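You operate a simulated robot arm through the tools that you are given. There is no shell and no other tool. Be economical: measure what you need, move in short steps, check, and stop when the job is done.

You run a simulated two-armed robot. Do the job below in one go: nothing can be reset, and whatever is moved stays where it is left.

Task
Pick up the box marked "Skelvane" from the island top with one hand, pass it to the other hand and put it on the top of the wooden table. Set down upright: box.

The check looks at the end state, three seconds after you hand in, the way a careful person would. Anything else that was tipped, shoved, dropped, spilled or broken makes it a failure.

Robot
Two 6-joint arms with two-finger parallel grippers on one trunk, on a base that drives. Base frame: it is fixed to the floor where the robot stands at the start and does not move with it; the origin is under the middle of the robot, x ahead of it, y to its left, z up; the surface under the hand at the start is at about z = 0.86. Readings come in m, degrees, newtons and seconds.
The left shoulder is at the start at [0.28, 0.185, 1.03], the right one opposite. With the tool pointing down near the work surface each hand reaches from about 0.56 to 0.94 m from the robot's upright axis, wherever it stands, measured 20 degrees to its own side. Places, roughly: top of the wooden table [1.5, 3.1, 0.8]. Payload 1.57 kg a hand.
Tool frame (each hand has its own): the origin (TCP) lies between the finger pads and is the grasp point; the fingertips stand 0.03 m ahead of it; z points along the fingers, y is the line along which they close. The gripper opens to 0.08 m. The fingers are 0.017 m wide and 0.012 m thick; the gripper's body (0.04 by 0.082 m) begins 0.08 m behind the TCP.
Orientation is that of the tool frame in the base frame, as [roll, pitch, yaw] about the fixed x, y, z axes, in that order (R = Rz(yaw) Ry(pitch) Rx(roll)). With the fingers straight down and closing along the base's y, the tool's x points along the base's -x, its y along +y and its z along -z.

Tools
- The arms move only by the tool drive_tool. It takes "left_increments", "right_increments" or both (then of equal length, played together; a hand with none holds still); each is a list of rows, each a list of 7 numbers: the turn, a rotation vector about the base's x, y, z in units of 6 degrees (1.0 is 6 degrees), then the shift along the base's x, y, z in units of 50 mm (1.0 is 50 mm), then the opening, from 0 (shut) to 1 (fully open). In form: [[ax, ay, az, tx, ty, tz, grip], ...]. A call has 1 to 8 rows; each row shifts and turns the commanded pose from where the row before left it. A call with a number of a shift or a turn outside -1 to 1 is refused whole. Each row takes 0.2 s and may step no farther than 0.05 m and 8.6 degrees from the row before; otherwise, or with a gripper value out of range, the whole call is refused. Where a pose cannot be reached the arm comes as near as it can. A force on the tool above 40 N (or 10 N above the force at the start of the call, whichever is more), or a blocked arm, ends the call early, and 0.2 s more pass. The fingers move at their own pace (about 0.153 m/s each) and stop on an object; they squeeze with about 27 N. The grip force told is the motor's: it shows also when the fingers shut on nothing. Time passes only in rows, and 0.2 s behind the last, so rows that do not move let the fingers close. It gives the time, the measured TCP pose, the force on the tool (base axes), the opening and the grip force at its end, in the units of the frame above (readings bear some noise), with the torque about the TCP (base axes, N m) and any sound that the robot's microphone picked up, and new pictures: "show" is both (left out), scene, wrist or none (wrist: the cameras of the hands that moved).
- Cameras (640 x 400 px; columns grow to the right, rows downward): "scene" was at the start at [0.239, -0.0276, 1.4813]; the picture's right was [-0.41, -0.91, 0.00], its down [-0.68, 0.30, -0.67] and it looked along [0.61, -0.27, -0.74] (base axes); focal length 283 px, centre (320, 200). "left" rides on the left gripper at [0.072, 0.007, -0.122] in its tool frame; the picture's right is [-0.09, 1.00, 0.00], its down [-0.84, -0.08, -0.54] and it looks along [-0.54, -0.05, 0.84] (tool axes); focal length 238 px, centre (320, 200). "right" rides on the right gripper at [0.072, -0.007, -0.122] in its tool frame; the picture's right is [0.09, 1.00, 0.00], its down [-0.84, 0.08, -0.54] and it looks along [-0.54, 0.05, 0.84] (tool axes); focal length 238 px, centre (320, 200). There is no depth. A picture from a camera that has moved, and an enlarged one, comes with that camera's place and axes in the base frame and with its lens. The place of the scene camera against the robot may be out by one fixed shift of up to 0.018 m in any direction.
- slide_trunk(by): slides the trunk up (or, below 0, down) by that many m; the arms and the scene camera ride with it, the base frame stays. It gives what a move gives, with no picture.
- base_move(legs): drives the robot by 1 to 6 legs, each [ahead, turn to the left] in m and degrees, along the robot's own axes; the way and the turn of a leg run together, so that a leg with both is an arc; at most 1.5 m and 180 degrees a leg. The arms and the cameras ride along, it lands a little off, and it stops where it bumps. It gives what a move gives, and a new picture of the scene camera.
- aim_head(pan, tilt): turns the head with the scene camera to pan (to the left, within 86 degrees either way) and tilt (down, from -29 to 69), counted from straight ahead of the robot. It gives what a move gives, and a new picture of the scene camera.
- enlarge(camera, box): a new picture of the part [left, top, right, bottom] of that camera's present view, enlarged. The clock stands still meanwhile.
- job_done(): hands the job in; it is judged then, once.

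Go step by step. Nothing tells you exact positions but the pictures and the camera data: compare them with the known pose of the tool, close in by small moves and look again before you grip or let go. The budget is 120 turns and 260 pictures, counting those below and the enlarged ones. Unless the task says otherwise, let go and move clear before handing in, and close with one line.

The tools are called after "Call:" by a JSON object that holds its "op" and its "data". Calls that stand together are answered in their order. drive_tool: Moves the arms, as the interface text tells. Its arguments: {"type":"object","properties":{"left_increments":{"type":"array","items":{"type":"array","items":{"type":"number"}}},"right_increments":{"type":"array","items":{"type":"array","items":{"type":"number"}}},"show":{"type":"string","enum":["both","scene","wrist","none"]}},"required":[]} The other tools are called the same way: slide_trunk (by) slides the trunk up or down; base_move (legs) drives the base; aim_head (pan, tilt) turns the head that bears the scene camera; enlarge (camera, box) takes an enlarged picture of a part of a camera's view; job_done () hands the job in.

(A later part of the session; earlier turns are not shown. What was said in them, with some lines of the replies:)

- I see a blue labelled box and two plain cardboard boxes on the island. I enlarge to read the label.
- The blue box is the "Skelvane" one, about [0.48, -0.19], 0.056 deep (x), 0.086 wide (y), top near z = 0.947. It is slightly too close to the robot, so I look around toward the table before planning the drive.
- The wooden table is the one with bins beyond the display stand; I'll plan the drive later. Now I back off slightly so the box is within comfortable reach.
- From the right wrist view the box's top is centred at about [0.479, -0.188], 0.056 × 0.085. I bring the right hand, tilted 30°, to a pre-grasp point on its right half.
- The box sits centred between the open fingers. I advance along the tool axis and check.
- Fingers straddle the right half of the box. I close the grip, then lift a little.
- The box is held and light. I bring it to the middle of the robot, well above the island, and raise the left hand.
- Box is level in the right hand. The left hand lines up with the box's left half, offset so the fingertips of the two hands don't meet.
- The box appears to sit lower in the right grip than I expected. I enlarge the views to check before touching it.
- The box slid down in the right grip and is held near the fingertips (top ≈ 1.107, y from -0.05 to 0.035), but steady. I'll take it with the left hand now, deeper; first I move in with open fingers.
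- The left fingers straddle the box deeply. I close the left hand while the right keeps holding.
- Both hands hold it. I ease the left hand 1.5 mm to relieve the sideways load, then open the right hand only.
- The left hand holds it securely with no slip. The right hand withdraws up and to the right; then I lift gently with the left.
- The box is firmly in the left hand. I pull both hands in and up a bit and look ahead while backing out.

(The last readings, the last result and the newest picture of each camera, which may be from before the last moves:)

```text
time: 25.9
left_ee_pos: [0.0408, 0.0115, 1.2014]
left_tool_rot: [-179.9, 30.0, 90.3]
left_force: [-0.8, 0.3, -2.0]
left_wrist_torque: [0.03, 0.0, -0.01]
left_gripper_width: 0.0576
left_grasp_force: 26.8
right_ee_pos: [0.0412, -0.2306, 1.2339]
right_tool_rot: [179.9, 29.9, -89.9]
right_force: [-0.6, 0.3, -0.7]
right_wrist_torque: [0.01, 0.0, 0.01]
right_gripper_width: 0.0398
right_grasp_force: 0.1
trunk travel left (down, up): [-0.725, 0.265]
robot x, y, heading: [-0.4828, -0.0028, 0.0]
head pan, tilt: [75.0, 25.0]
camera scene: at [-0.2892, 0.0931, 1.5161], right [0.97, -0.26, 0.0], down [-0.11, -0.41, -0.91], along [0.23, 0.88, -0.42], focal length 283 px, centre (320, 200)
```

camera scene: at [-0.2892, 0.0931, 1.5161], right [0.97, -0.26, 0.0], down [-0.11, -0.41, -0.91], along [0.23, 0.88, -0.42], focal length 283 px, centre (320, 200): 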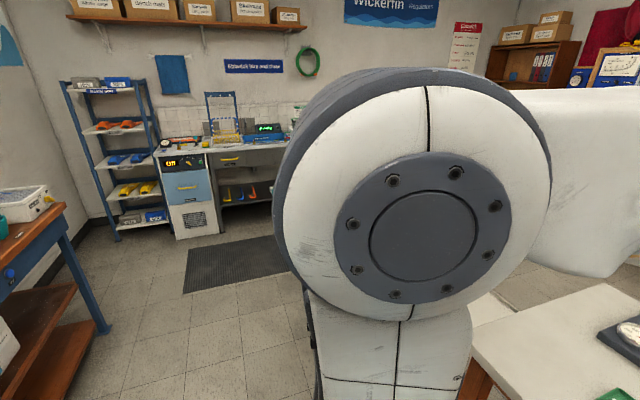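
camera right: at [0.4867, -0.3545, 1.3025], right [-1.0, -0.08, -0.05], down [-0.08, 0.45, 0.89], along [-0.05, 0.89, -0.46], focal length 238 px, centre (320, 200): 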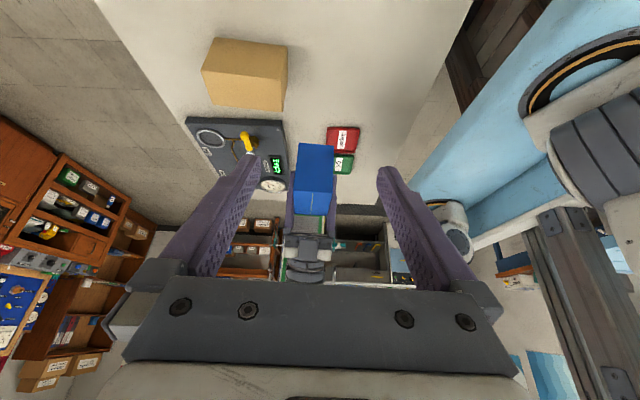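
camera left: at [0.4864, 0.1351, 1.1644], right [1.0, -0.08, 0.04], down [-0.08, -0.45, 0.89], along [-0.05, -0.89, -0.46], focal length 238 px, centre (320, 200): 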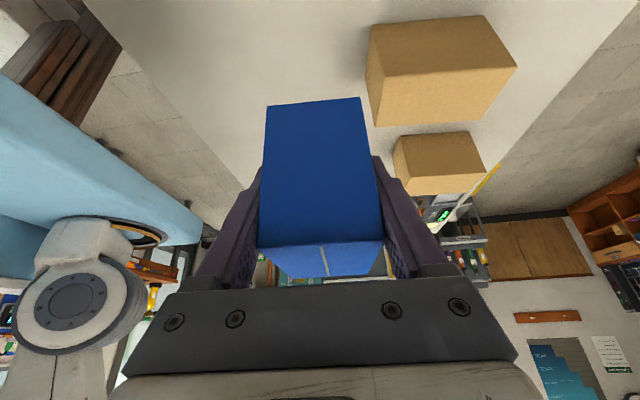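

The stand is a pedestal table near [0.45, 0.8] beside the island; beyond y ≈ 1.1 the floor is free. I turn left, drive past it, turn toward the wooden table and look.

Call:
{"op": "base_move", "data": {"legs": [[0, 90], [1.4, 0]]}}

Call:
{"op": "aim_head", "data": {"pan": -60, "tilt": 20}}

Call:
{"op": "aim_head", "data": {"pan": -35, "tilt": 30}}

```text
time: 36.8
left_ee_pos: [-0.482, 1.9343, 1.2005]
left_tool_rot: [-179.9, 30.0, 179.4]
left_force: [-0.4, -0.2, -1.7]
left_wrist_torque: [0.0, 0.01, -0.01]
left_gripper_width: 0.0578
left_grasp_force: 26.7
right_ee_pos: [-0.2397, 1.9312, 1.2338]
right_tool_rot: [180.0, 30.0, -0.5]
right_force: [-0.6, -0.3, -0.2]
right_wrist_torque: [0.02, -0.01, 0.02]
right_gripper_width: 0.0401
right_grasp_force: 0.0
trunk travel left (down, up): [-0.725, 0.265]
robot x, y, heading: [-0.4758, 1.4111, 89.4]
head pan, tilt: [75.0, 25.0]
camera scene: at [-0.5561, 1.6013, 1.5161], right [0.27, 0.96, 0.0], down [0.41, -0.11, -0.91], along [-0.87, 0.24, -0.42], focal length 283 px, centre (320, 200)
```

scene: 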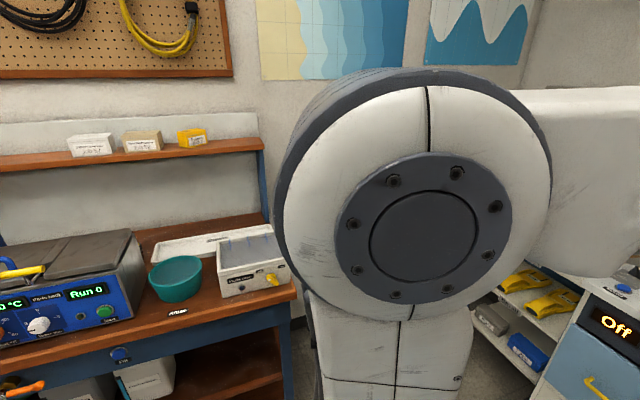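

```text
time: 38.9
left_ee_pos: [-0.4814, 1.9332, 1.2008]
left_tool_rot: [-179.9, 29.9, 179.4]
left_force: [-1.1, 0.1, -2.3]
left_wrist_torque: [-0.01, 0.04, 0.0]
left_gripper_width: 0.0576
left_grasp_force: 26.9
right_ee_pos: [-0.2399, 1.9319, 1.2336]
right_tool_rot: [-180.0, 30.0, -0.5]
right_force: [1.3, 0.0, -0.8]
right_wrist_torque: [0.0, 0.03, 0.0]
right_gripper_width: 0.0403
right_grasp_force: 0.1
trunk travel left (down, up): [-0.725, 0.265]
robot x, y, heading: [-0.4797, 1.4118, 89.6]
head pan, tilt: [-60.0, 20.0]
camera scene: at [-0.3862, 1.6227, 1.5242], right [0.49, -0.87, 0.0], down [-0.3, -0.17, -0.94], along [0.82, 0.46, -0.34], focal length 283 px, centre (320, 200)
```

scene: 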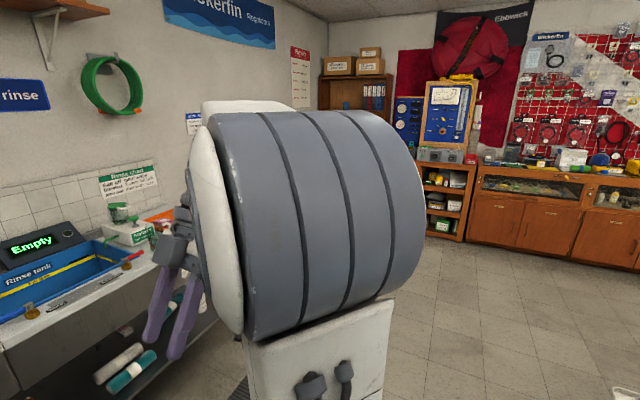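

```text
time: 39.8
left_ee_pos: [-0.4829, 1.9327, 1.2009]
left_tool_rot: [-179.9, 30.0, 179.5]
left_force: [0.0, -0.1, -1.6]
left_wrist_torque: [0.01, 0.01, 0.01]
left_gripper_width: 0.058
left_grasp_force: 26.8
right_ee_pos: [-0.239, 1.9305, 1.233]
right_tool_rot: [-180.0, 30.0, -0.5]
right_force: [0.7, -0.3, 0.2]
right_wrist_torque: [0.04, 0.02, 0.0]
right_gripper_width: 0.04
right_grasp_force: 0.2
trunk travel left (down, up): [-0.725, 0.265]
robot x, y, heading: [-0.4749, 1.412, 89.5]
head pan, tilt: [-35.0, 30.0]
camera scene: at [-0.4147, 1.6504, 1.5082], right [0.81, -0.58, 0.0], down [-0.29, -0.41, -0.87], along [0.5, 0.7, -0.5], focal length 283 px, centre (320, 200)
```

scene: 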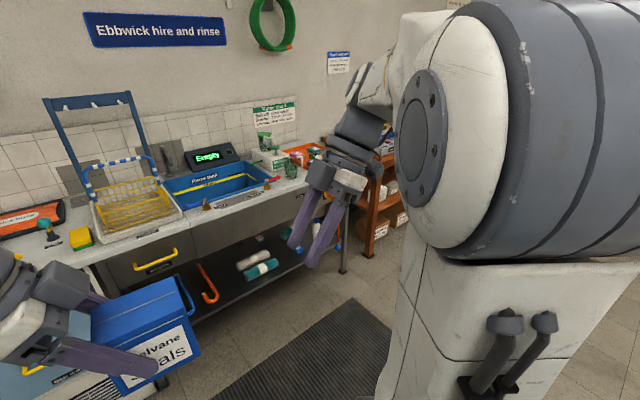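

Clear. I turn right toward the table's front and look along the way.

Call:
{"op": "base_move", "data": {"legs": [[0, -70]]}}

Call:
{"op": "aim_head", "data": {"pan": 0, "tilt": 25}}

```text
time: 43.2
left_ee_pos: [0.011, 1.595, 1.2006]
left_tool_rot: [-180.0, 30.0, 109.4]
left_force: [0.7, -0.1, -3.1]
left_wrist_torque: [0.03, 0.01, -0.02]
left_gripper_width: 0.0578
left_grasp_force: 27.0
right_ee_pos: [0.093, 1.3673, 1.2332]
right_tool_rot: [180.0, 30.1, -70.7]
right_force: [-0.2, 0.5, -0.6]
right_wrist_torque: [-0.02, 0.02, -0.01]
right_gripper_width: 0.0402
right_grasp_force: 0.0
trunk travel left (down, up): [-0.725, 0.265]
robot x, y, heading: [-0.4753, 1.4095, 19.4]
head pan, tilt: [-35.0, 30.0]
camera scene: at [-0.2306, 1.4452, 1.5081], right [-0.27, -0.96, 0.0], down [-0.48, 0.14, -0.87], along [0.83, -0.23, -0.5], focal length 283 px, centre (320, 200)
```

scene: 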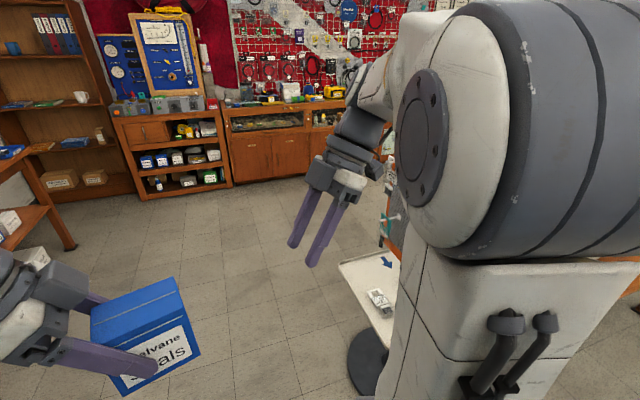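

```text
time: 44.3
left_ee_pos: [0.0116, 1.5964, 1.2002]
left_tool_rot: [-180.0, 30.0, 109.4]
left_force: [0.5, 0.8, -1.2]
left_wrist_torque: [0.03, 0.0, 0.0]
left_gripper_width: 0.0578
left_grasp_force: 27.5
right_ee_pos: [0.0931, 1.367, 1.2333]
right_tool_rot: [-180.0, 30.1, -70.6]
right_force: [0.9, -0.1, -0.3]
right_wrist_torque: [0.02, -0.01, 0.03]
right_gripper_width: 0.04
right_grasp_force: 0.1
trunk travel left (down, up): [-0.725, 0.265]
robot x, y, heading: [-0.4762, 1.4091, 19.3]
head pan, tilt: [0.0, 25.0]
camera scene: at [-0.2306, 1.5, 1.5161], right [0.33, -0.94, 0.0], down [-0.4, -0.14, -0.91], along [0.86, 0.3, -0.42], focal length 283 px, centre (320, 200)
```

scene: 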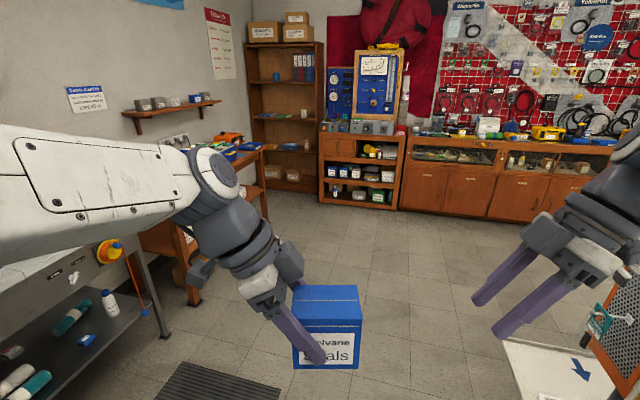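

The passage between bench and pedestal stand is about 1.6 m wide. I drive along it toward the front of the wooden table.

Call:
{"op": "base_move", "data": {"legs": [[0, 5], [1.45, 0], [0, -16], [0.55, 0]]}}

Call:
{"op": "base_move", "data": {"legs": [[0, 81]]}}

Call:
{"op": "aim_head", "data": {"pan": 0, "tilt": 40}}

```text
time: 55.7
left_ee_pos: [1.9119, 2.2037, 1.2003]
left_tool_rot: [-179.9, 30.1, 99.1]
left_force: [0.4, 0.6, -2.3]
left_wrist_torque: [0.06, 0.0, -0.02]
left_gripper_width: 0.0578
left_grasp_force: 27.0
right_ee_pos: [1.9518, 1.965, 1.2334]
right_tool_rot: [180.0, 29.9, -80.9]
right_force: [0.1, -0.7, 0.6]
right_wrist_torque: [0.02, 0.01, 0.02]
right_gripper_width: 0.04
right_grasp_force: 0.1
trunk travel left (down, up): [-0.725, 0.265]
robot x, y, heading: [1.399, 2.1076, 9.1]
head pan, tilt: [0.0, 25.0]
camera scene: at [1.6559, 2.1543, 1.5161], right [0.16, -0.99, 0.0], down [-0.42, -0.07, -0.91], along [0.9, 0.14, -0.42], focal length 283 px, centre (320, 200)
```

scene: 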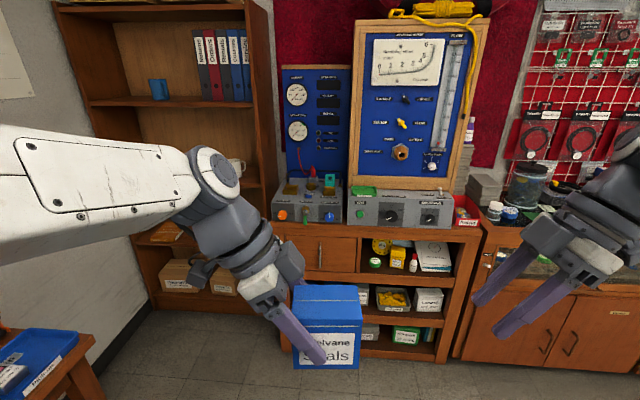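

```text
time: 59.6
left_ee_pos: [1.3889, 2.6309, 1.2006]
left_tool_rot: [-179.9, 30.0, 180.0]
left_force: [-0.2, -0.1, -2.6]
left_wrist_torque: [0.01, 0.05, 0.02]
left_gripper_width: 0.0582
left_grasp_force: 26.8
right_ee_pos: [1.6313, 2.6309, 1.2328]
right_tool_rot: [-180.0, 30.0, 0.0]
right_force: [0.0, -0.3, 0.3]
right_wrist_torque: [-0.02, 0.0, -0.03]
right_gripper_width: 0.0398
right_grasp_force: 0.0
trunk travel left (down, up): [-0.725, 0.265]
robot x, y, heading: [1.3984, 2.1123, 90.0]
head pan, tilt: [0.0, 25.0]
camera scene: at [1.4074, 2.3672, 1.5161], right [1.0, 0.0, 0.0], down [0.0, -0.42, -0.91], along [0.0, 0.91, -0.42], focal length 283 px, centre (320, 200)
```

scene: 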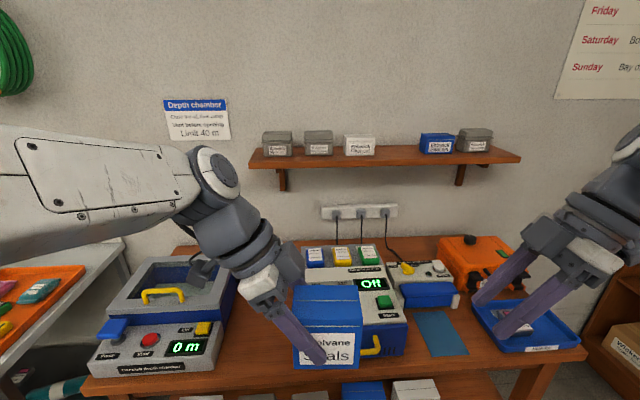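

```text
time: 60.4
left_ee_pos: [1.3876, 2.6308, 1.2002]
left_tool_rot: [-179.9, 29.9, 179.9]
left_force: [0.0, 1.7, -2.2]
left_wrist_torque: [0.0, 0.04, -0.02]
left_gripper_width: 0.0577
left_grasp_force: 26.7
right_ee_pos: [1.6304, 2.6325, 1.2331]
right_tool_rot: [179.9, 29.9, 0.0]
right_force: [-0.6, 0.0, -0.5]
right_wrist_torque: [0.01, 0.03, -0.02]
right_gripper_width: 0.04
right_grasp_force: 0.0
trunk travel left (down, up): [-0.725, 0.265]
robot x, y, heading: [1.4003, 2.1092, 89.8]
head pan, tilt: [0.0, 40.0]
camera scene: at [1.4073, 2.3601, 1.4928], right [1.0, 0.0, 0.0], down [0.0, -0.64, -0.77], along [0.0, 0.77, -0.64], focal length 283 px, centre (320, 200)
```

scene: 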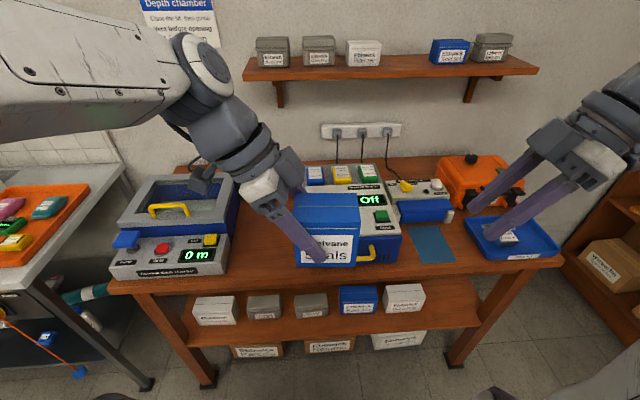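

I'm facing the wooden table. A gap of bare wood seems to lie between the depth chamber on the left and the "Off" device; I check it from the wrist cameras.

Call:
{"op": "enlarge", "data": {"camera": "left", "box": [0, 0, 640, 400]}}

Call:
{"op": "enlarge", "data": {"camera": "right", "box": [0, 0, 640, 400]}}

Call:
{"op": "enlarge", "data": {"camera": "scene", "box": [100, 150, 460, 300]}}

```text
1.00 times, centred on (320, 200) of left (not enlarged: the box is as wide or as high as the picture)
camera zoom: at [1.2663, 2.6381, 1.2691], right [0.08, 1.0, 0.04], down [0.45, -0.08, 0.89], along [0.89, -0.05, -0.46], focal length 238 px, centre (320, 200)
```

zoom: 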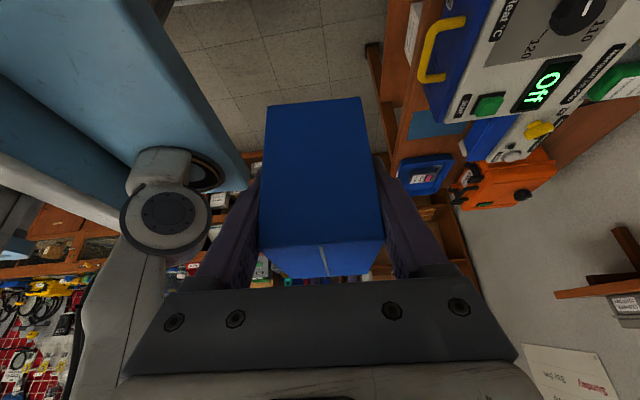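

```text
1.00 times, centred on (320, 200) of right (not enlarged: the box is as wide or as high as the picture)
camera zoom: at [1.7552, 2.6371, 1.303], right [0.08, -1.0, -0.05], down [-0.45, -0.08, 0.89], along [-0.89, -0.05, -0.46], focal length 238 px, centre (320, 200)
```

zoom: 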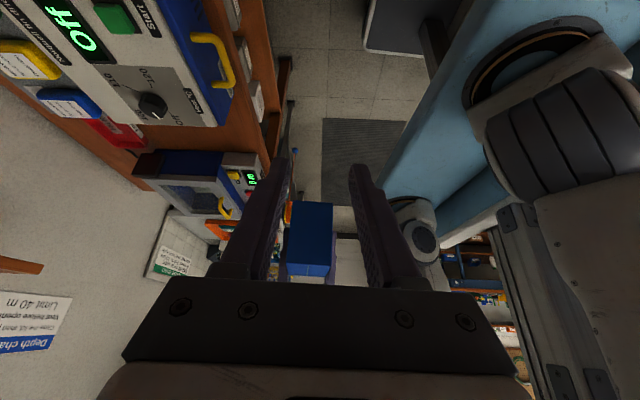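

```text
1.78 times, centred on (280, 225) of scene
camera zoom: at [1.4073, 2.3601, 1.4928], right [1.0, 0.0, 0.0], down [0.0, -0.64, -0.77], along [0.0, 0.77, -0.64], focal length 502 px, centre (391, 156)
```

zoom: 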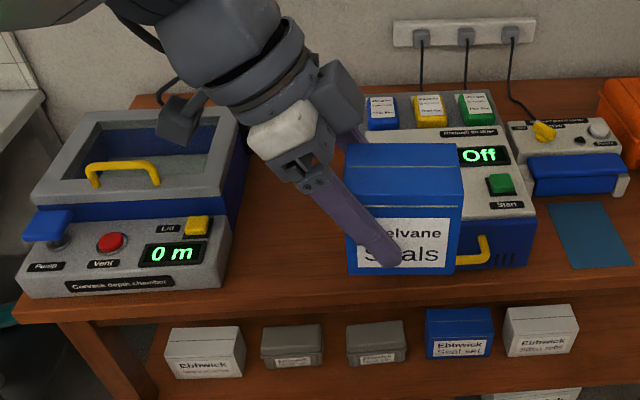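

I shift both hands to the right for a moment to expose the gap to the scene camera.

Call:
{"op": "drive_tool", "data": {"left_increments": [[0, 0, 0, 0.3, 0, 0, 0], [0, 0, 0, 0.6, 0, 0.1, 0], [0, 0, 0, 0.6, 0, 0.1, 0], [0, 0, 0, 0.5, 0, 0, 0]], "right_increments": [[0, 0, 0, 0.5, 0, 0, 0.5], [0, 0, 0, 0.8, 0, 0, 0.5], [0, 0, 0, 0.8, 0, 0, 0.5], [0, 0, 0, 0.5, 0, 0, 0.5]], "show": "none"}}

Call:
{"op": "aim_head", "data": {"pan": 8, "tilt": 50}}

Call:
{"op": "enlarge", "data": {"camera": "scene", "box": [180, 70, 440, 270]}}

```text
time: 61.4
left_ee_pos: [1.4897, 2.6304, 1.2115]
left_tool_rot: [-179.9, 30.0, -180.0]
left_force: [0.1, -0.3, -1.8]
left_wrist_torque: [0.01, 0.04, 0.0]
left_gripper_width: 0.0579
left_grasp_force: 27.3
right_ee_pos: [1.7608, 2.6315, 1.2333]
right_tool_rot: [179.9, 30.0, 0.0]
right_force: [-0.8, 0.4, -0.4]
right_wrist_torque: [0.02, -0.05, -0.02]
right_gripper_width: 0.0396
right_grasp_force: 0.1
trunk travel left (down, up): [-0.725, 0.265]
robot x, y, heading: [1.4025, 2.109, 89.8]
head pan, tilt: [0.0, 40.0]
```

```text
time: 62.1
left_ee_pos: [1.488, 2.6298, 1.2113]
left_tool_rot: [-179.9, 30.0, 180.0]
left_force: [0.1, 0.8, -2.3]
left_wrist_torque: [-0.03, 0.05, -0.01]
left_gripper_width: 0.0577
left_grasp_force: 26.5
right_ee_pos: [1.761, 2.6312, 1.2344]
right_tool_rot: [180.0, 30.0, -0.1]
right_force: [0.4, 1.0, 0.8]
right_wrist_torque: [0.0, 0.0, 0.0]
right_gripper_width: 0.0398
right_grasp_force: 0.1
trunk travel left (down, up): [-0.725, 0.265]
robot x, y, heading: [1.3998, 2.1088, 89.9]
head pan, tilt: [8.0, 50.0]
camera scene: at [1.3967, 2.3513, 1.4786], right [0.99, 0.14, 0.0], down [0.11, -0.76, -0.64], along [-0.09, 0.64, -0.77], focal length 283 px, centre (320, 200)
```

scene: 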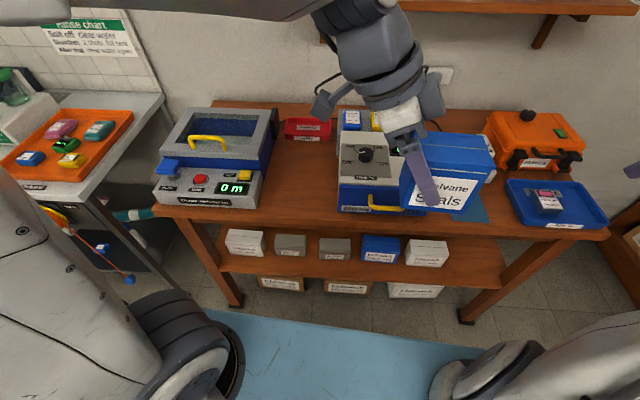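

```text
2.00 times, centred on (310, 170) of scene
camera zoom: at [1.3967, 2.3513, 1.4786], right [0.99, 0.14, 0.0], down [0.11, -0.76, -0.64], along [-0.09, 0.64, -0.77], focal length 565 px, centre (340, 260)
```

zoom: 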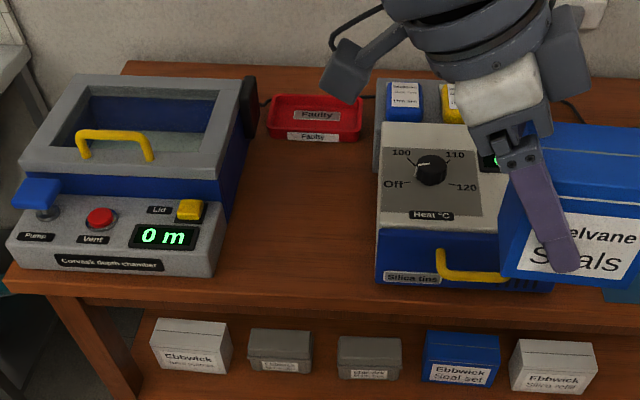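

The gap between chamber (x ≈ 1.13) and silica heater (x ≈ 1.38) is clear, y 2.83–3.18. I turn the left hand 90° so it will approach from the front, moving it before the gap.

Call:
{"op": "drive_tool", "data": {"left_increments": [[0, 0, 0.7, -0.3, 0, 0, 0], [0, 0, 1, -0.3, 0, 0, 0], [0, 0, 1, -0.3, 0, 0, 0], [0, 0, 1, -0.3, 0, 0, 0], [0, 0, 1, -0.3, 0, 0, 0], [0, 0, 1, -0.3, 0, 0, 0], [0, 0, 1, -0.3, 0, 0, 0], [0, 0, 1, -0.3, 0, 0, 0]], "show": "none"}}

Call:
{"op": "drive_tool", "data": {"left_increments": [[0, 0, 1, -0.3, 0, 0, 0], [0, 0, 1, -0.3, 0, 0, 0], [0, 0, 1, -0.3, 0, 0, 0], [0, 0, 1, -0.3, 0, 0, 0], [0, 0, 1, -0.3, 0, 0, 0], [0, 0, 1, -0.3, 0, 0, 0], [0, 0, 1, -0.3, 0, 0, 0], [0, 0, 0.3, 0, 0, 0, 0]]}}

```text
time: 63.9
left_ee_pos: [1.3881, 2.6722, 1.2015]
left_tool_rot: [-179.9, 29.9, -133.7]
left_force: [0.6, 0.0, -1.8]
left_wrist_torque: [-0.03, 0.0, -0.02]
left_gripper_width: 0.0577
left_grasp_force: 27.7
left hand out of reach, approached as far as the arm can: row 5, 6, 7, 8
right_ee_pos: [1.7607, 2.6314, 1.2352]
right_tool_rot: [180.0, 29.9, 0.0]
right_force: [0.3, 0.3, 0.6]
right_wrist_torque: [0.03, -0.01, -0.01]
right_gripper_width: 0.04
right_grasp_force: 0.1
trunk travel left (down, up): [-0.725, 0.265]
robot x, y, heading: [1.3982, 2.1107, 90.0]
head pan, tilt: [8.0, 50.0]
```

```text
time: 65.7
left_ee_pos: [1.2988, 2.707, 1.1942]
left_tool_rot: [180.0, 30.0, -89.8]
left_force: [-0.7, 0.1, -1.7]
left_wrist_torque: [-0.06, 0.0, -0.01]
left_gripper_width: 0.058
left_grasp_force: 26.6
left hand out of reach, approached as far as the arm can: row 1, 2, 3, 4, 5, 6
right_ee_pos: [1.7602, 2.6327, 1.2335]
right_tool_rot: [-180.0, 30.0, 0.0]
right_force: [0.4, -1.0, -0.2]
right_wrist_torque: [0.01, 0.02, 0.03]
right_gripper_width: 0.0401
right_grasp_force: 0.0
trunk travel left (down, up): [-0.725, 0.265]
robot x, y, heading: [1.4008, 2.1115, 89.9]
head pan, tilt: [8.0, 50.0]
camera scene: at [1.3965, 2.3513, 1.4786], right [0.99, 0.14, 0.0], down [0.11, -0.76, -0.64], along [-0.09, 0.64, -0.77], focal length 283 px, centre (320, 200)
camera left: at [1.2933, 2.5834, 1.2635], right [-1.0, 0.08, 0.05], down [0.08, 0.45, 0.89], along [0.05, 0.89, -0.46], focal length 238 px, centre (320, 200)
```

scene: 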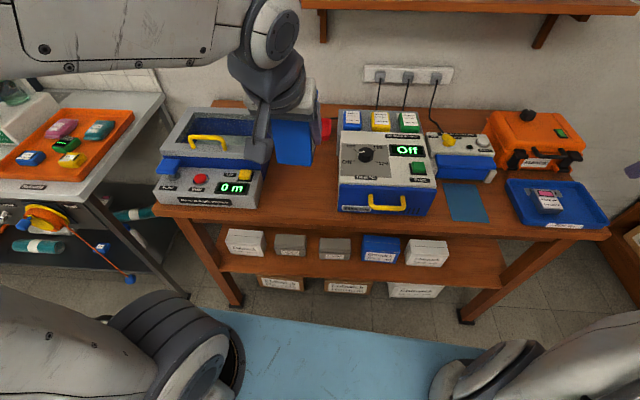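
left: 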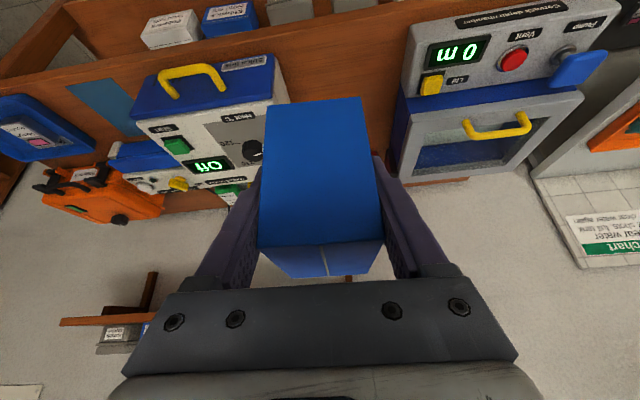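

The hand now faces the table from the front. I move to a hover above the gap.

Call:
{"op": "drive_tool", "data": {"left_increments": [[0, 0, 0, -0.15, 0.6, -0.2, 0], [0, 0, 0, -0.15, 0.8, -0.4, 0], [0, 0, 0, -0.15, 0.8, -0.4, 0], [0, 0, 0, -0.15, 0.8, -0.4, 0], [0, 0, 0, -0.15, 0.8, -0.4, 0], [0, 0, 0, -0.1, 0.6, -0.3, 0]]}}

```text
time: 67.1
left_ee_pos: [1.2569, 2.9247, 1.0882]
left_tool_rot: [-179.9, 30.0, -90.0]
left_force: [0.6, 0.4, -2.2]
left_wrist_torque: [-0.04, -0.03, -0.01]
left_gripper_width: 0.0579
left_grasp_force: 27.0
right_ee_pos: [1.7601, 2.6312, 1.2342]
right_tool_rot: [-180.0, 30.0, 0.0]
right_force: [0.5, 0.1, 0.2]
right_wrist_torque: [0.02, -0.02, 0.01]
right_gripper_width: 0.0402
right_grasp_force: 0.0
trunk travel left (down, up): [-0.725, 0.265]
robot x, y, heading: [1.4005, 2.1078, 90.0]
head pan, tilt: [8.0, 50.0]
camera scene: at [1.3965, 2.3512, 1.4786], right [0.99, 0.14, 0.0], down [0.11, -0.76, -0.64], along [-0.09, 0.64, -0.77], focal length 283 px, centre (320, 200)
camera left: at [1.2504, 2.8018, 1.1579], right [-1.0, 0.08, 0.04], down [0.08, 0.45, 0.89], along [0.05, 0.89, -0.46], focal length 238 px, centre (320, 200)
```

scene: 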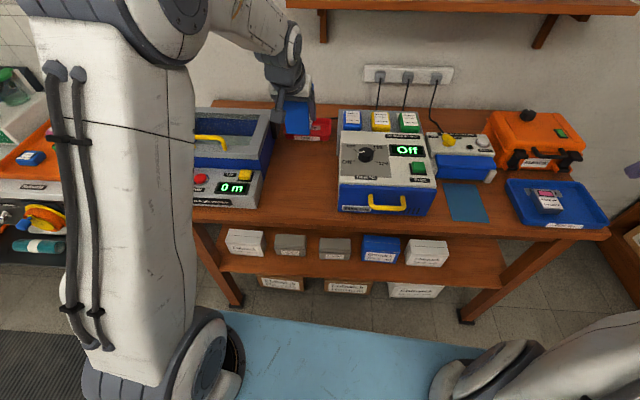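
left: 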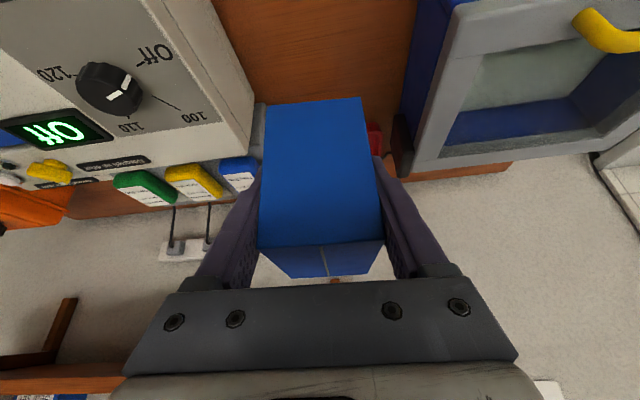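

The hover is good: bare wood beneath, with room on both sides. I lower most of the way.

Call:
{"op": "drive_tool", "data": {"left_increments": [[0, 0, 0, 0, 0.1, -0.6, 0], [0, 0, 0, 0, 0.1, -0.8, 0], [0, 0, 0, 0, 0, -0.8, 0], [0, 0, 0, 0, 0, -0.8, 0], [0, 0, 0, 0, 0, -0.6, 0], [0, 0, 0, 0, 0, -0.4, 0]]}}

Call:
{"op": "aim_head", "data": {"pan": 25, "tilt": 45}}

```text
time: 68.5
left_ee_pos: [1.2572, 2.9359, 0.8962]
left_tool_rot: [-179.9, 30.0, -89.7]
left_force: [0.4, 1.1, -2.3]
left_wrist_torque: [-0.05, -0.01, 0.02]
left_gripper_width: 0.0577
left_grasp_force: 27.0
left hand out of reach, approached as far as the arm can: row 6
right_ee_pos: [1.7597, 2.6333, 1.2342]
right_tool_rot: [180.0, 30.0, -0.1]
right_force: [-0.9, -1.3, 0.1]
right_wrist_torque: [0.01, -0.02, 0.0]
right_gripper_width: 0.04
right_grasp_force: 0.0
trunk travel left (down, up): [-0.725, 0.265]
robot x, y, heading: [1.3996, 2.1099, 90.1]
head pan, tilt: [8.0, 50.0]
camera scene: at [1.3965, 2.3515, 1.4786], right [0.99, 0.14, 0.0], down [0.11, -0.76, -0.64], along [-0.09, 0.64, -0.77], focal length 283 px, centre (320, 200)
camera left: at [1.2511, 2.8132, 0.9665], right [-1.0, 0.08, 0.04], down [0.07, 0.46, 0.89], along [0.05, 0.89, -0.46], focal length 238 px, centre (320, 200)
```

scene: 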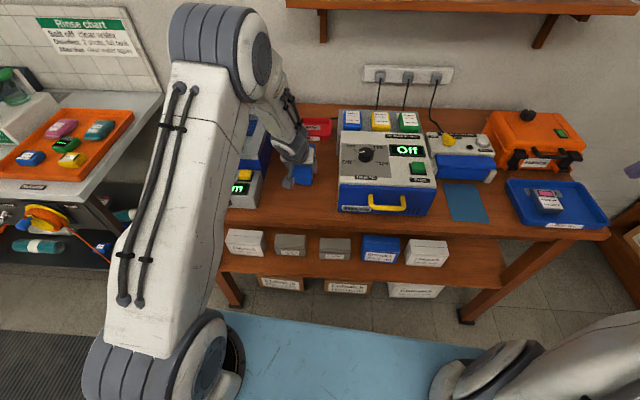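
left: 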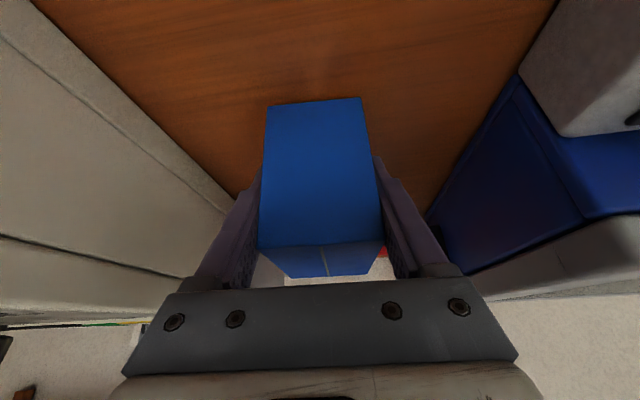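

```text
time: 69.3
left_ee_pos: [1.2556, 2.9365, 0.898]
left_tool_rot: [-180.0, 29.9, -89.6]
left_force: [1.0, 0.2, -2.4]
left_wrist_torque: [-0.01, 0.0, -0.01]
left_gripper_width: 0.0578
left_grasp_force: 26.6
right_ee_pos: [1.7608, 2.6321, 1.2343]
right_tool_rot: [-180.0, 30.0, -0.1]
right_force: [-0.2, -0.7, -0.5]
right_wrist_torque: [0.01, -0.05, 0.0]
right_gripper_width: 0.0401
right_grasp_force: 0.1
trunk travel left (down, up): [-0.725, 0.265]
robot x, y, heading: [1.3992, 2.1136, 89.9]
head pan, tilt: [25.0, 45.0]
camera scene: at [1.3729, 2.3489, 1.4855], right [0.91, 0.42, 0.0], down [0.3, -0.64, -0.71], along [-0.3, 0.64, -0.71], focal length 283 px, centre (320, 200)
```

scene: 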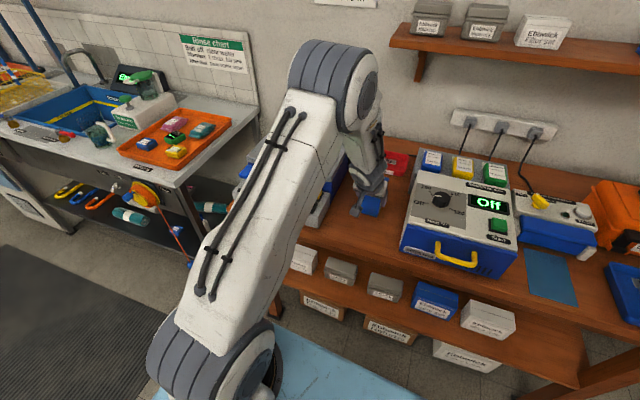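

The arm has reached its low limit at z ≈ 0.897 with about 5 cm to go; the trunk can do the rest. I slide down in small steps watching the force.

Call:
{"op": "slide_trunk", "data": {"by": -0.03}}

Call:
{"op": "enlarge", "data": {"camera": "left", "box": [0, 0, 640, 400]}}

```text
time: 70.0
left_ee_pos: [1.2572, 2.9385, 0.8711]
left_tool_rot: [179.8, 30.5, -90.1]
left_force: [-0.2, 9.3, 22.8]
left_wrist_torque: [0.12, -0.29, 0.06]
left_gripper_width: 0.0577
left_grasp_force: 26.3
right_ee_pos: [1.7611, 2.6315, 1.2042]
right_tool_rot: [-179.9, 30.1, 0.0]
right_force: [-0.5, 0.1, -0.3]
right_wrist_torque: [-0.01, 0.02, 0.0]
right_gripper_width: 0.0401
right_grasp_force: 0.0
trunk travel left (down, up): [-0.695, 0.295]
robot x, y, heading: [1.4009, 2.109, 89.9]
head pan, tilt: [25.0, 45.0]
```

```text
1.00 times, centred on (320, 200) of left (not enlarged: the box is as wide or as high as the picture)
camera zoom: at [1.2509, 2.8148, 0.939], right [-1.0, 0.08, 0.05], down [0.08, 0.45, 0.89], along [0.05, 0.89, -0.45], focal length 238 px, centre (320, 200)
```

zoom: 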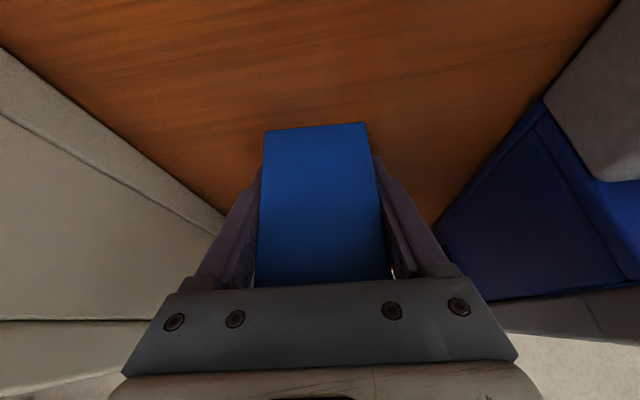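

The box has touched the table (force 23 N up). I ease the trunk back up slightly to unload before releasing.

Call:
{"op": "slide_trunk", "data": {"by": 0.003}}

Call:
{"op": "enlarge", "data": {"camera": "scene", "box": [320, 130, 440, 260]}}

```text
time: 70.5
left_ee_pos: [1.2561, 2.9367, 0.8706]
left_tool_rot: [179.9, 29.9, -90.0]
left_force: [0.7, 6.1, 10.7]
left_wrist_torque: [0.51, -0.26, 0.12]
left_gripper_width: 0.0576
left_grasp_force: 26.6
right_ee_pos: [1.7606, 2.6326, 1.2068]
right_tool_rot: [-180.0, 30.0, 0.0]
right_force: [-0.6, -1.3, -0.3]
right_wrist_torque: [-0.02, -0.02, -0.01]
right_gripper_width: 0.04
right_grasp_force: 0.1
trunk travel left (down, up): [-0.698, 0.292]
robot x, y, heading: [1.3977, 2.1095, 90.1]
head pan, tilt: [25.0, 45.0]
```

```text
3.08 times, centred on (380, 195) of scene
camera zoom: at [1.373, 2.3484, 1.4585], right [0.91, 0.42, 0.0], down [0.3, -0.64, -0.71], along [-0.3, 0.64, -0.71], focal length 870 px, centre (135, 215)
```

zoom: 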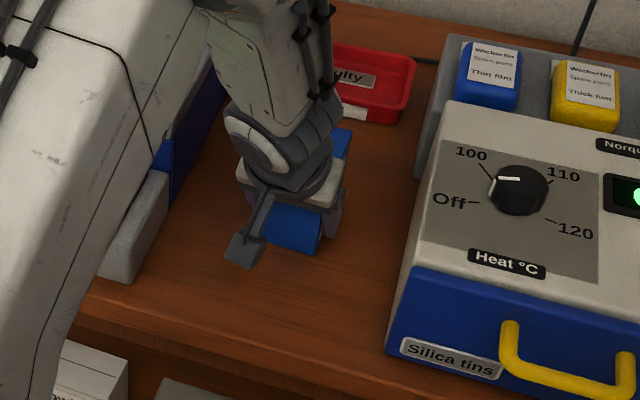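

Call:
{"op": "slide_trunk", "data": {"by": 0.003}}

Call:
{"op": "enlarge", "data": {"camera": "left", "box": [0, 0, 640, 400]}}

```text
time: 71.1
left_ee_pos: [1.2555, 2.9333, 0.8722]
left_tool_rot: [179.9, 29.7, -90.2]
left_force: [-0.1, 0.3, -2.3]
left_wrist_torque: [-0.04, -0.01, 0.01]
left_gripper_width: 0.0577
left_grasp_force: 26.9
right_ee_pos: [1.7602, 2.633, 1.2106]
right_tool_rot: [-180.0, 30.0, -0.1]
right_force: [0.4, 0.8, -0.3]
right_wrist_torque: [-0.01, -0.02, -0.01]
right_gripper_width: 0.0398
right_grasp_force: 0.0
trunk travel left (down, up): [-0.701, 0.289]
robot x, y, heading: [1.4003, 2.1096, 89.9]
head pan, tilt: [25.0, 45.0]
```

```text
1.00 times, centred on (320, 200) of left (not enlarged: the box is as wide or as high as the picture)
camera zoom: at [1.2507, 2.8121, 0.9413], right [-1.0, 0.08, 0.05], down [0.08, 0.46, 0.89], along [0.05, 0.88, -0.46], focal length 238 px, centre (320, 200)
```

zoom: 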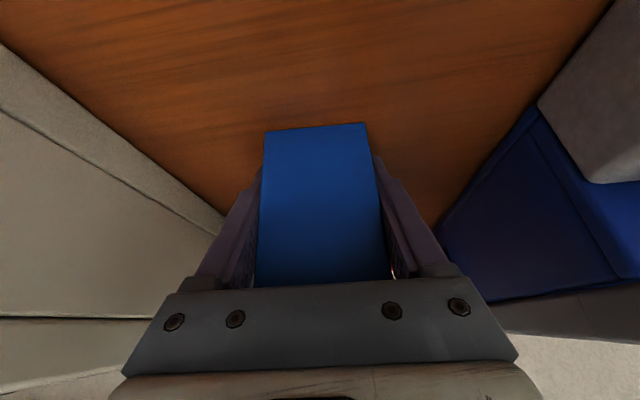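

The box now hangs by a hair; I lower 2 mm and open the hand.

Call:
{"op": "slide_trunk", "data": {"by": -0.002}}

Call:
{"op": "drive_tool", "data": {"left_increments": [[0, 0, 0, 0, 0, 0, 0.8], [0, 0, 0, 0, 0, 0, 1], [0, 0, 0, 0, 0, 0, 1], [0, 0, 0, 0, 0, 0, 1]]}}

```text
time: 71.6
left_ee_pos: [1.2554, 2.9363, 0.8717]
left_tool_rot: [179.9, 29.8, -90.0]
left_force: [-0.5, 0.1, -2.4]
left_wrist_torque: [-0.04, -0.02, -0.02]
left_gripper_width: 0.0579
left_grasp_force: 27.1
right_ee_pos: [1.7598, 2.6327, 1.2087]
right_tool_rot: [-180.0, 30.1, 0.1]
right_force: [-0.2, -0.1, 0.3]
right_wrist_torque: [-0.02, -0.03, 0.0]
right_gripper_width: 0.04
right_grasp_force: 0.2
trunk travel left (down, up): [-0.699, 0.291]
robot x, y, heading: [1.3993, 2.1105, 90.0]
head pan, tilt: [25.0, 45.0]
```

```text
time: 72.6
left_ee_pos: [1.2558, 2.9369, 0.8725]
left_tool_rot: [179.9, 30.0, -90.0]
left_force: [0.0, 0.3, -0.3]
left_wrist_torque: [-0.01, -0.01, -0.03]
left_gripper_width: 0.0798
left_grasp_force: 0.0
right_ee_pos: [1.7604, 2.633, 1.2087]
right_tool_rot: [-180.0, 30.0, 0.0]
right_force: [-0.1, -0.8, -0.3]
right_wrist_torque: [0.03, -0.02, 0.02]
right_gripper_width: 0.0401
right_grasp_force: 0.2
trunk travel left (down, up): [-0.699, 0.291]
robot x, y, heading: [1.4016, 2.107, 89.7]
head pan, tilt: [25.0, 45.0]
camera scene: at [1.3729, 2.3487, 1.4595], right [0.91, 0.42, 0.0], down [0.3, -0.64, -0.71], along [-0.3, 0.64, -0.71], focal length 283 px, centre (320, 200)
camera left: at [1.2507, 2.8134, 0.941], right [-1.0, 0.08, 0.05], down [0.08, 0.45, 0.89], along [0.05, 0.89, -0.46], focal length 238 px, centre (320, 200)
```

scene: 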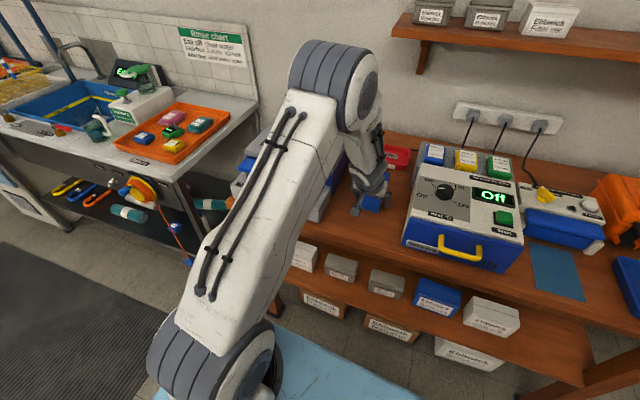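
left: 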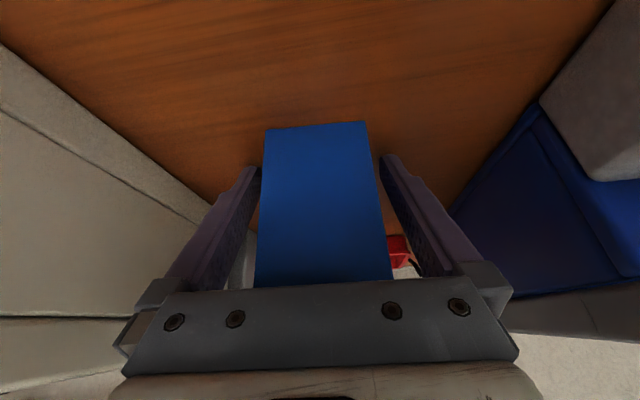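

Released, and the box did not move. I withdraw along the tool axis, up and back.

Call:
{"op": "drive_tool", "data": {"left_increments": [[0, 0, 0, 0, -0.2, 0.35, 1], [0, 0, 0, 0, -0.4, 0.7, 1], [0, 0, 0, 0, -0.4, 0.7, 1], [0, 0, 0, 0, -0.4, 0.7, 1], [0, 0, 0, 0, -0.2, 0.8, 1], [0, 0, 0, 0, -0.2, 0.8, 1]]}}

```text
time: 74.0
left_ee_pos: [1.257, 2.8464, 1.0744]
left_tool_rot: [179.9, 30.0, -90.0]
left_force: [-0.1, 0.2, 0.2]
left_wrist_torque: [0.0, 0.0, -0.01]
left_gripper_width: 0.08
left_grasp_force: 0.1
right_ee_pos: [1.76, 2.632, 1.2079]
right_tool_rot: [180.0, 30.0, 0.0]
right_force: [0.4, 0.4, -0.5]
right_wrist_torque: [-0.03, -0.01, 0.01]
right_gripper_width: 0.0399
right_grasp_force: 0.0
trunk travel left (down, up): [-0.699, 0.291]
robot x, y, heading: [1.4006, 2.1115, 90.3]
head pan, tilt: [25.0, 45.0]
camera scene: at [1.3729, 2.349, 1.4595], right [0.91, 0.42, 0.0], down [0.3, -0.64, -0.71], along [-0.3, 0.64, -0.71], focal length 283 px, centre (320, 200)
camera left: at [1.2509, 2.7231, 1.1437], right [-1.0, 0.08, 0.05], down [0.08, 0.45, 0.89], along [0.05, 0.89, -0.46], focal length 238 px, centre (320, 200)
```

scene: 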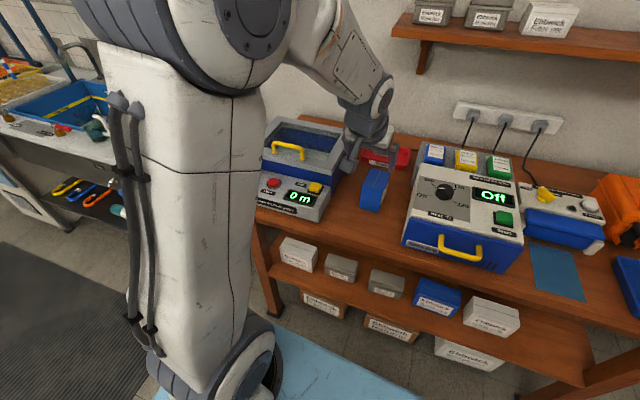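
left: 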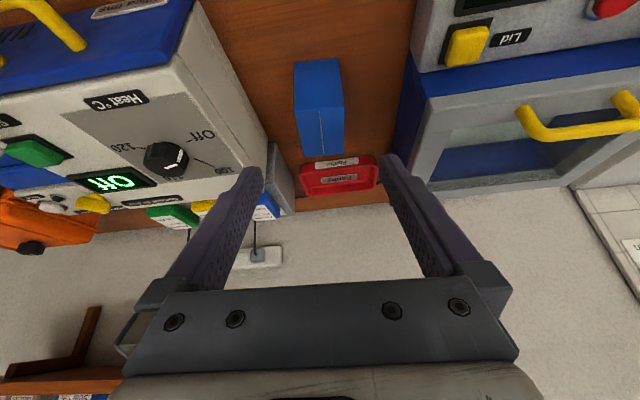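

Call:
{"op": "enlarge", "data": {"camera": "scene", "box": [310, 130, 440, 230]}}

Call:
{"op": "enlarge", "data": {"camera": "left", "box": [230, 30, 430, 210]}}

```text
4.00 times, centred on (375, 180) of scene
camera zoom: at [1.3729, 2.349, 1.4595], right [0.91, 0.42, 0.0], down [0.3, -0.64, -0.71], along [-0.3, 0.64, -0.71], focal length 1131 px, centre (100, 280)
```

zoom: 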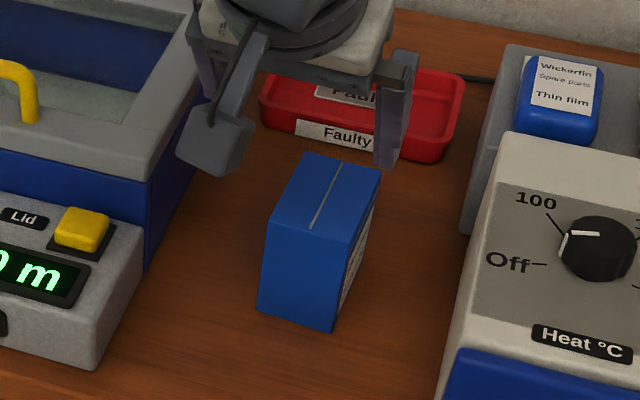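

```text
2.22 times, centred on (330, 120) of left
camera zoom: at [1.2509, 2.7231, 1.1437], right [-1.0, 0.08, 0.05], down [0.08, 0.45, 0.89], along [0.05, 0.89, -0.46], focal length 530 px, centre (298, 378)
```

zoom: 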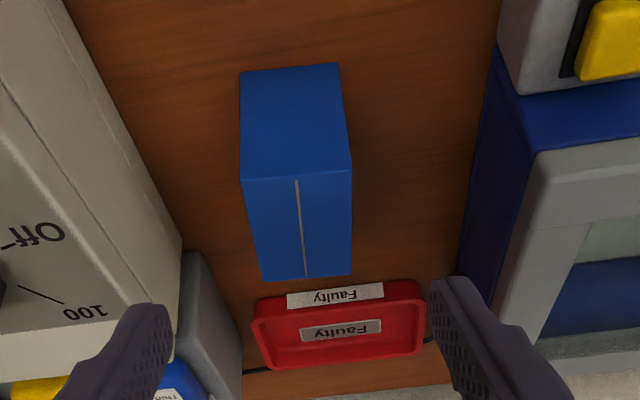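

The box stands upright on the bare table, clear of everything. I move the hand a little further away and hand in.

Call:
{"op": "drive_tool", "data": {"left_increments": [[0, 0, 0, 0, -0.3, 0.7, 1], [0, 0, 0, 0, -0.4, 0.7, 1], [0, 0, 0, 0, -0.4, 0.6, 1]], "show": "scene"}}

Call:
{"op": "job_done", "data": {}}

```text
time: 74.8
left_ee_pos: [1.2569, 2.7917, 1.1743]
left_tool_rot: [179.9, 29.9, -90.1]
left_force: [0.6, 0.2, 1.0]
left_wrist_torque: [-0.04, 0.01, 0.01]
left_gripper_width: 0.0801
left_grasp_force: 0.1
right_ee_pos: [1.7608, 2.6327, 1.209]
right_tool_rot: [179.9, 30.1, 0.0]
right_force: [0.3, 0.3, -0.4]
right_wrist_torque: [0.0, -0.01, 0.02]
right_gripper_width: 0.0398
right_grasp_force: 0.0
trunk travel left (down, up): [-0.699, 0.291]
robot x, y, heading: [1.3996, 2.1131, 89.8]
head pan, tilt: [25.0, 45.0]
camera scene: at [1.3729, 2.3489, 1.4595], right [0.91, 0.42, 0.0], down [0.3, -0.64, -0.71], along [-0.3, 0.64, -0.71], focal length 283 px, centre (320, 200)
```

scene: 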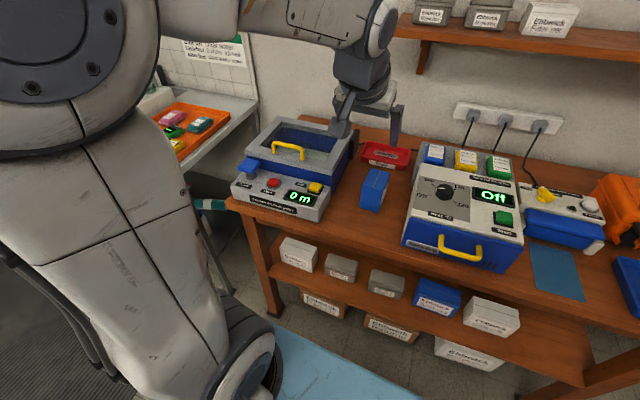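

```text
The job is handed in.
```

The right hand picked up the Skelvane box and passed it to the left, which set it upright on the wooden table; I saw nothing else get moved.
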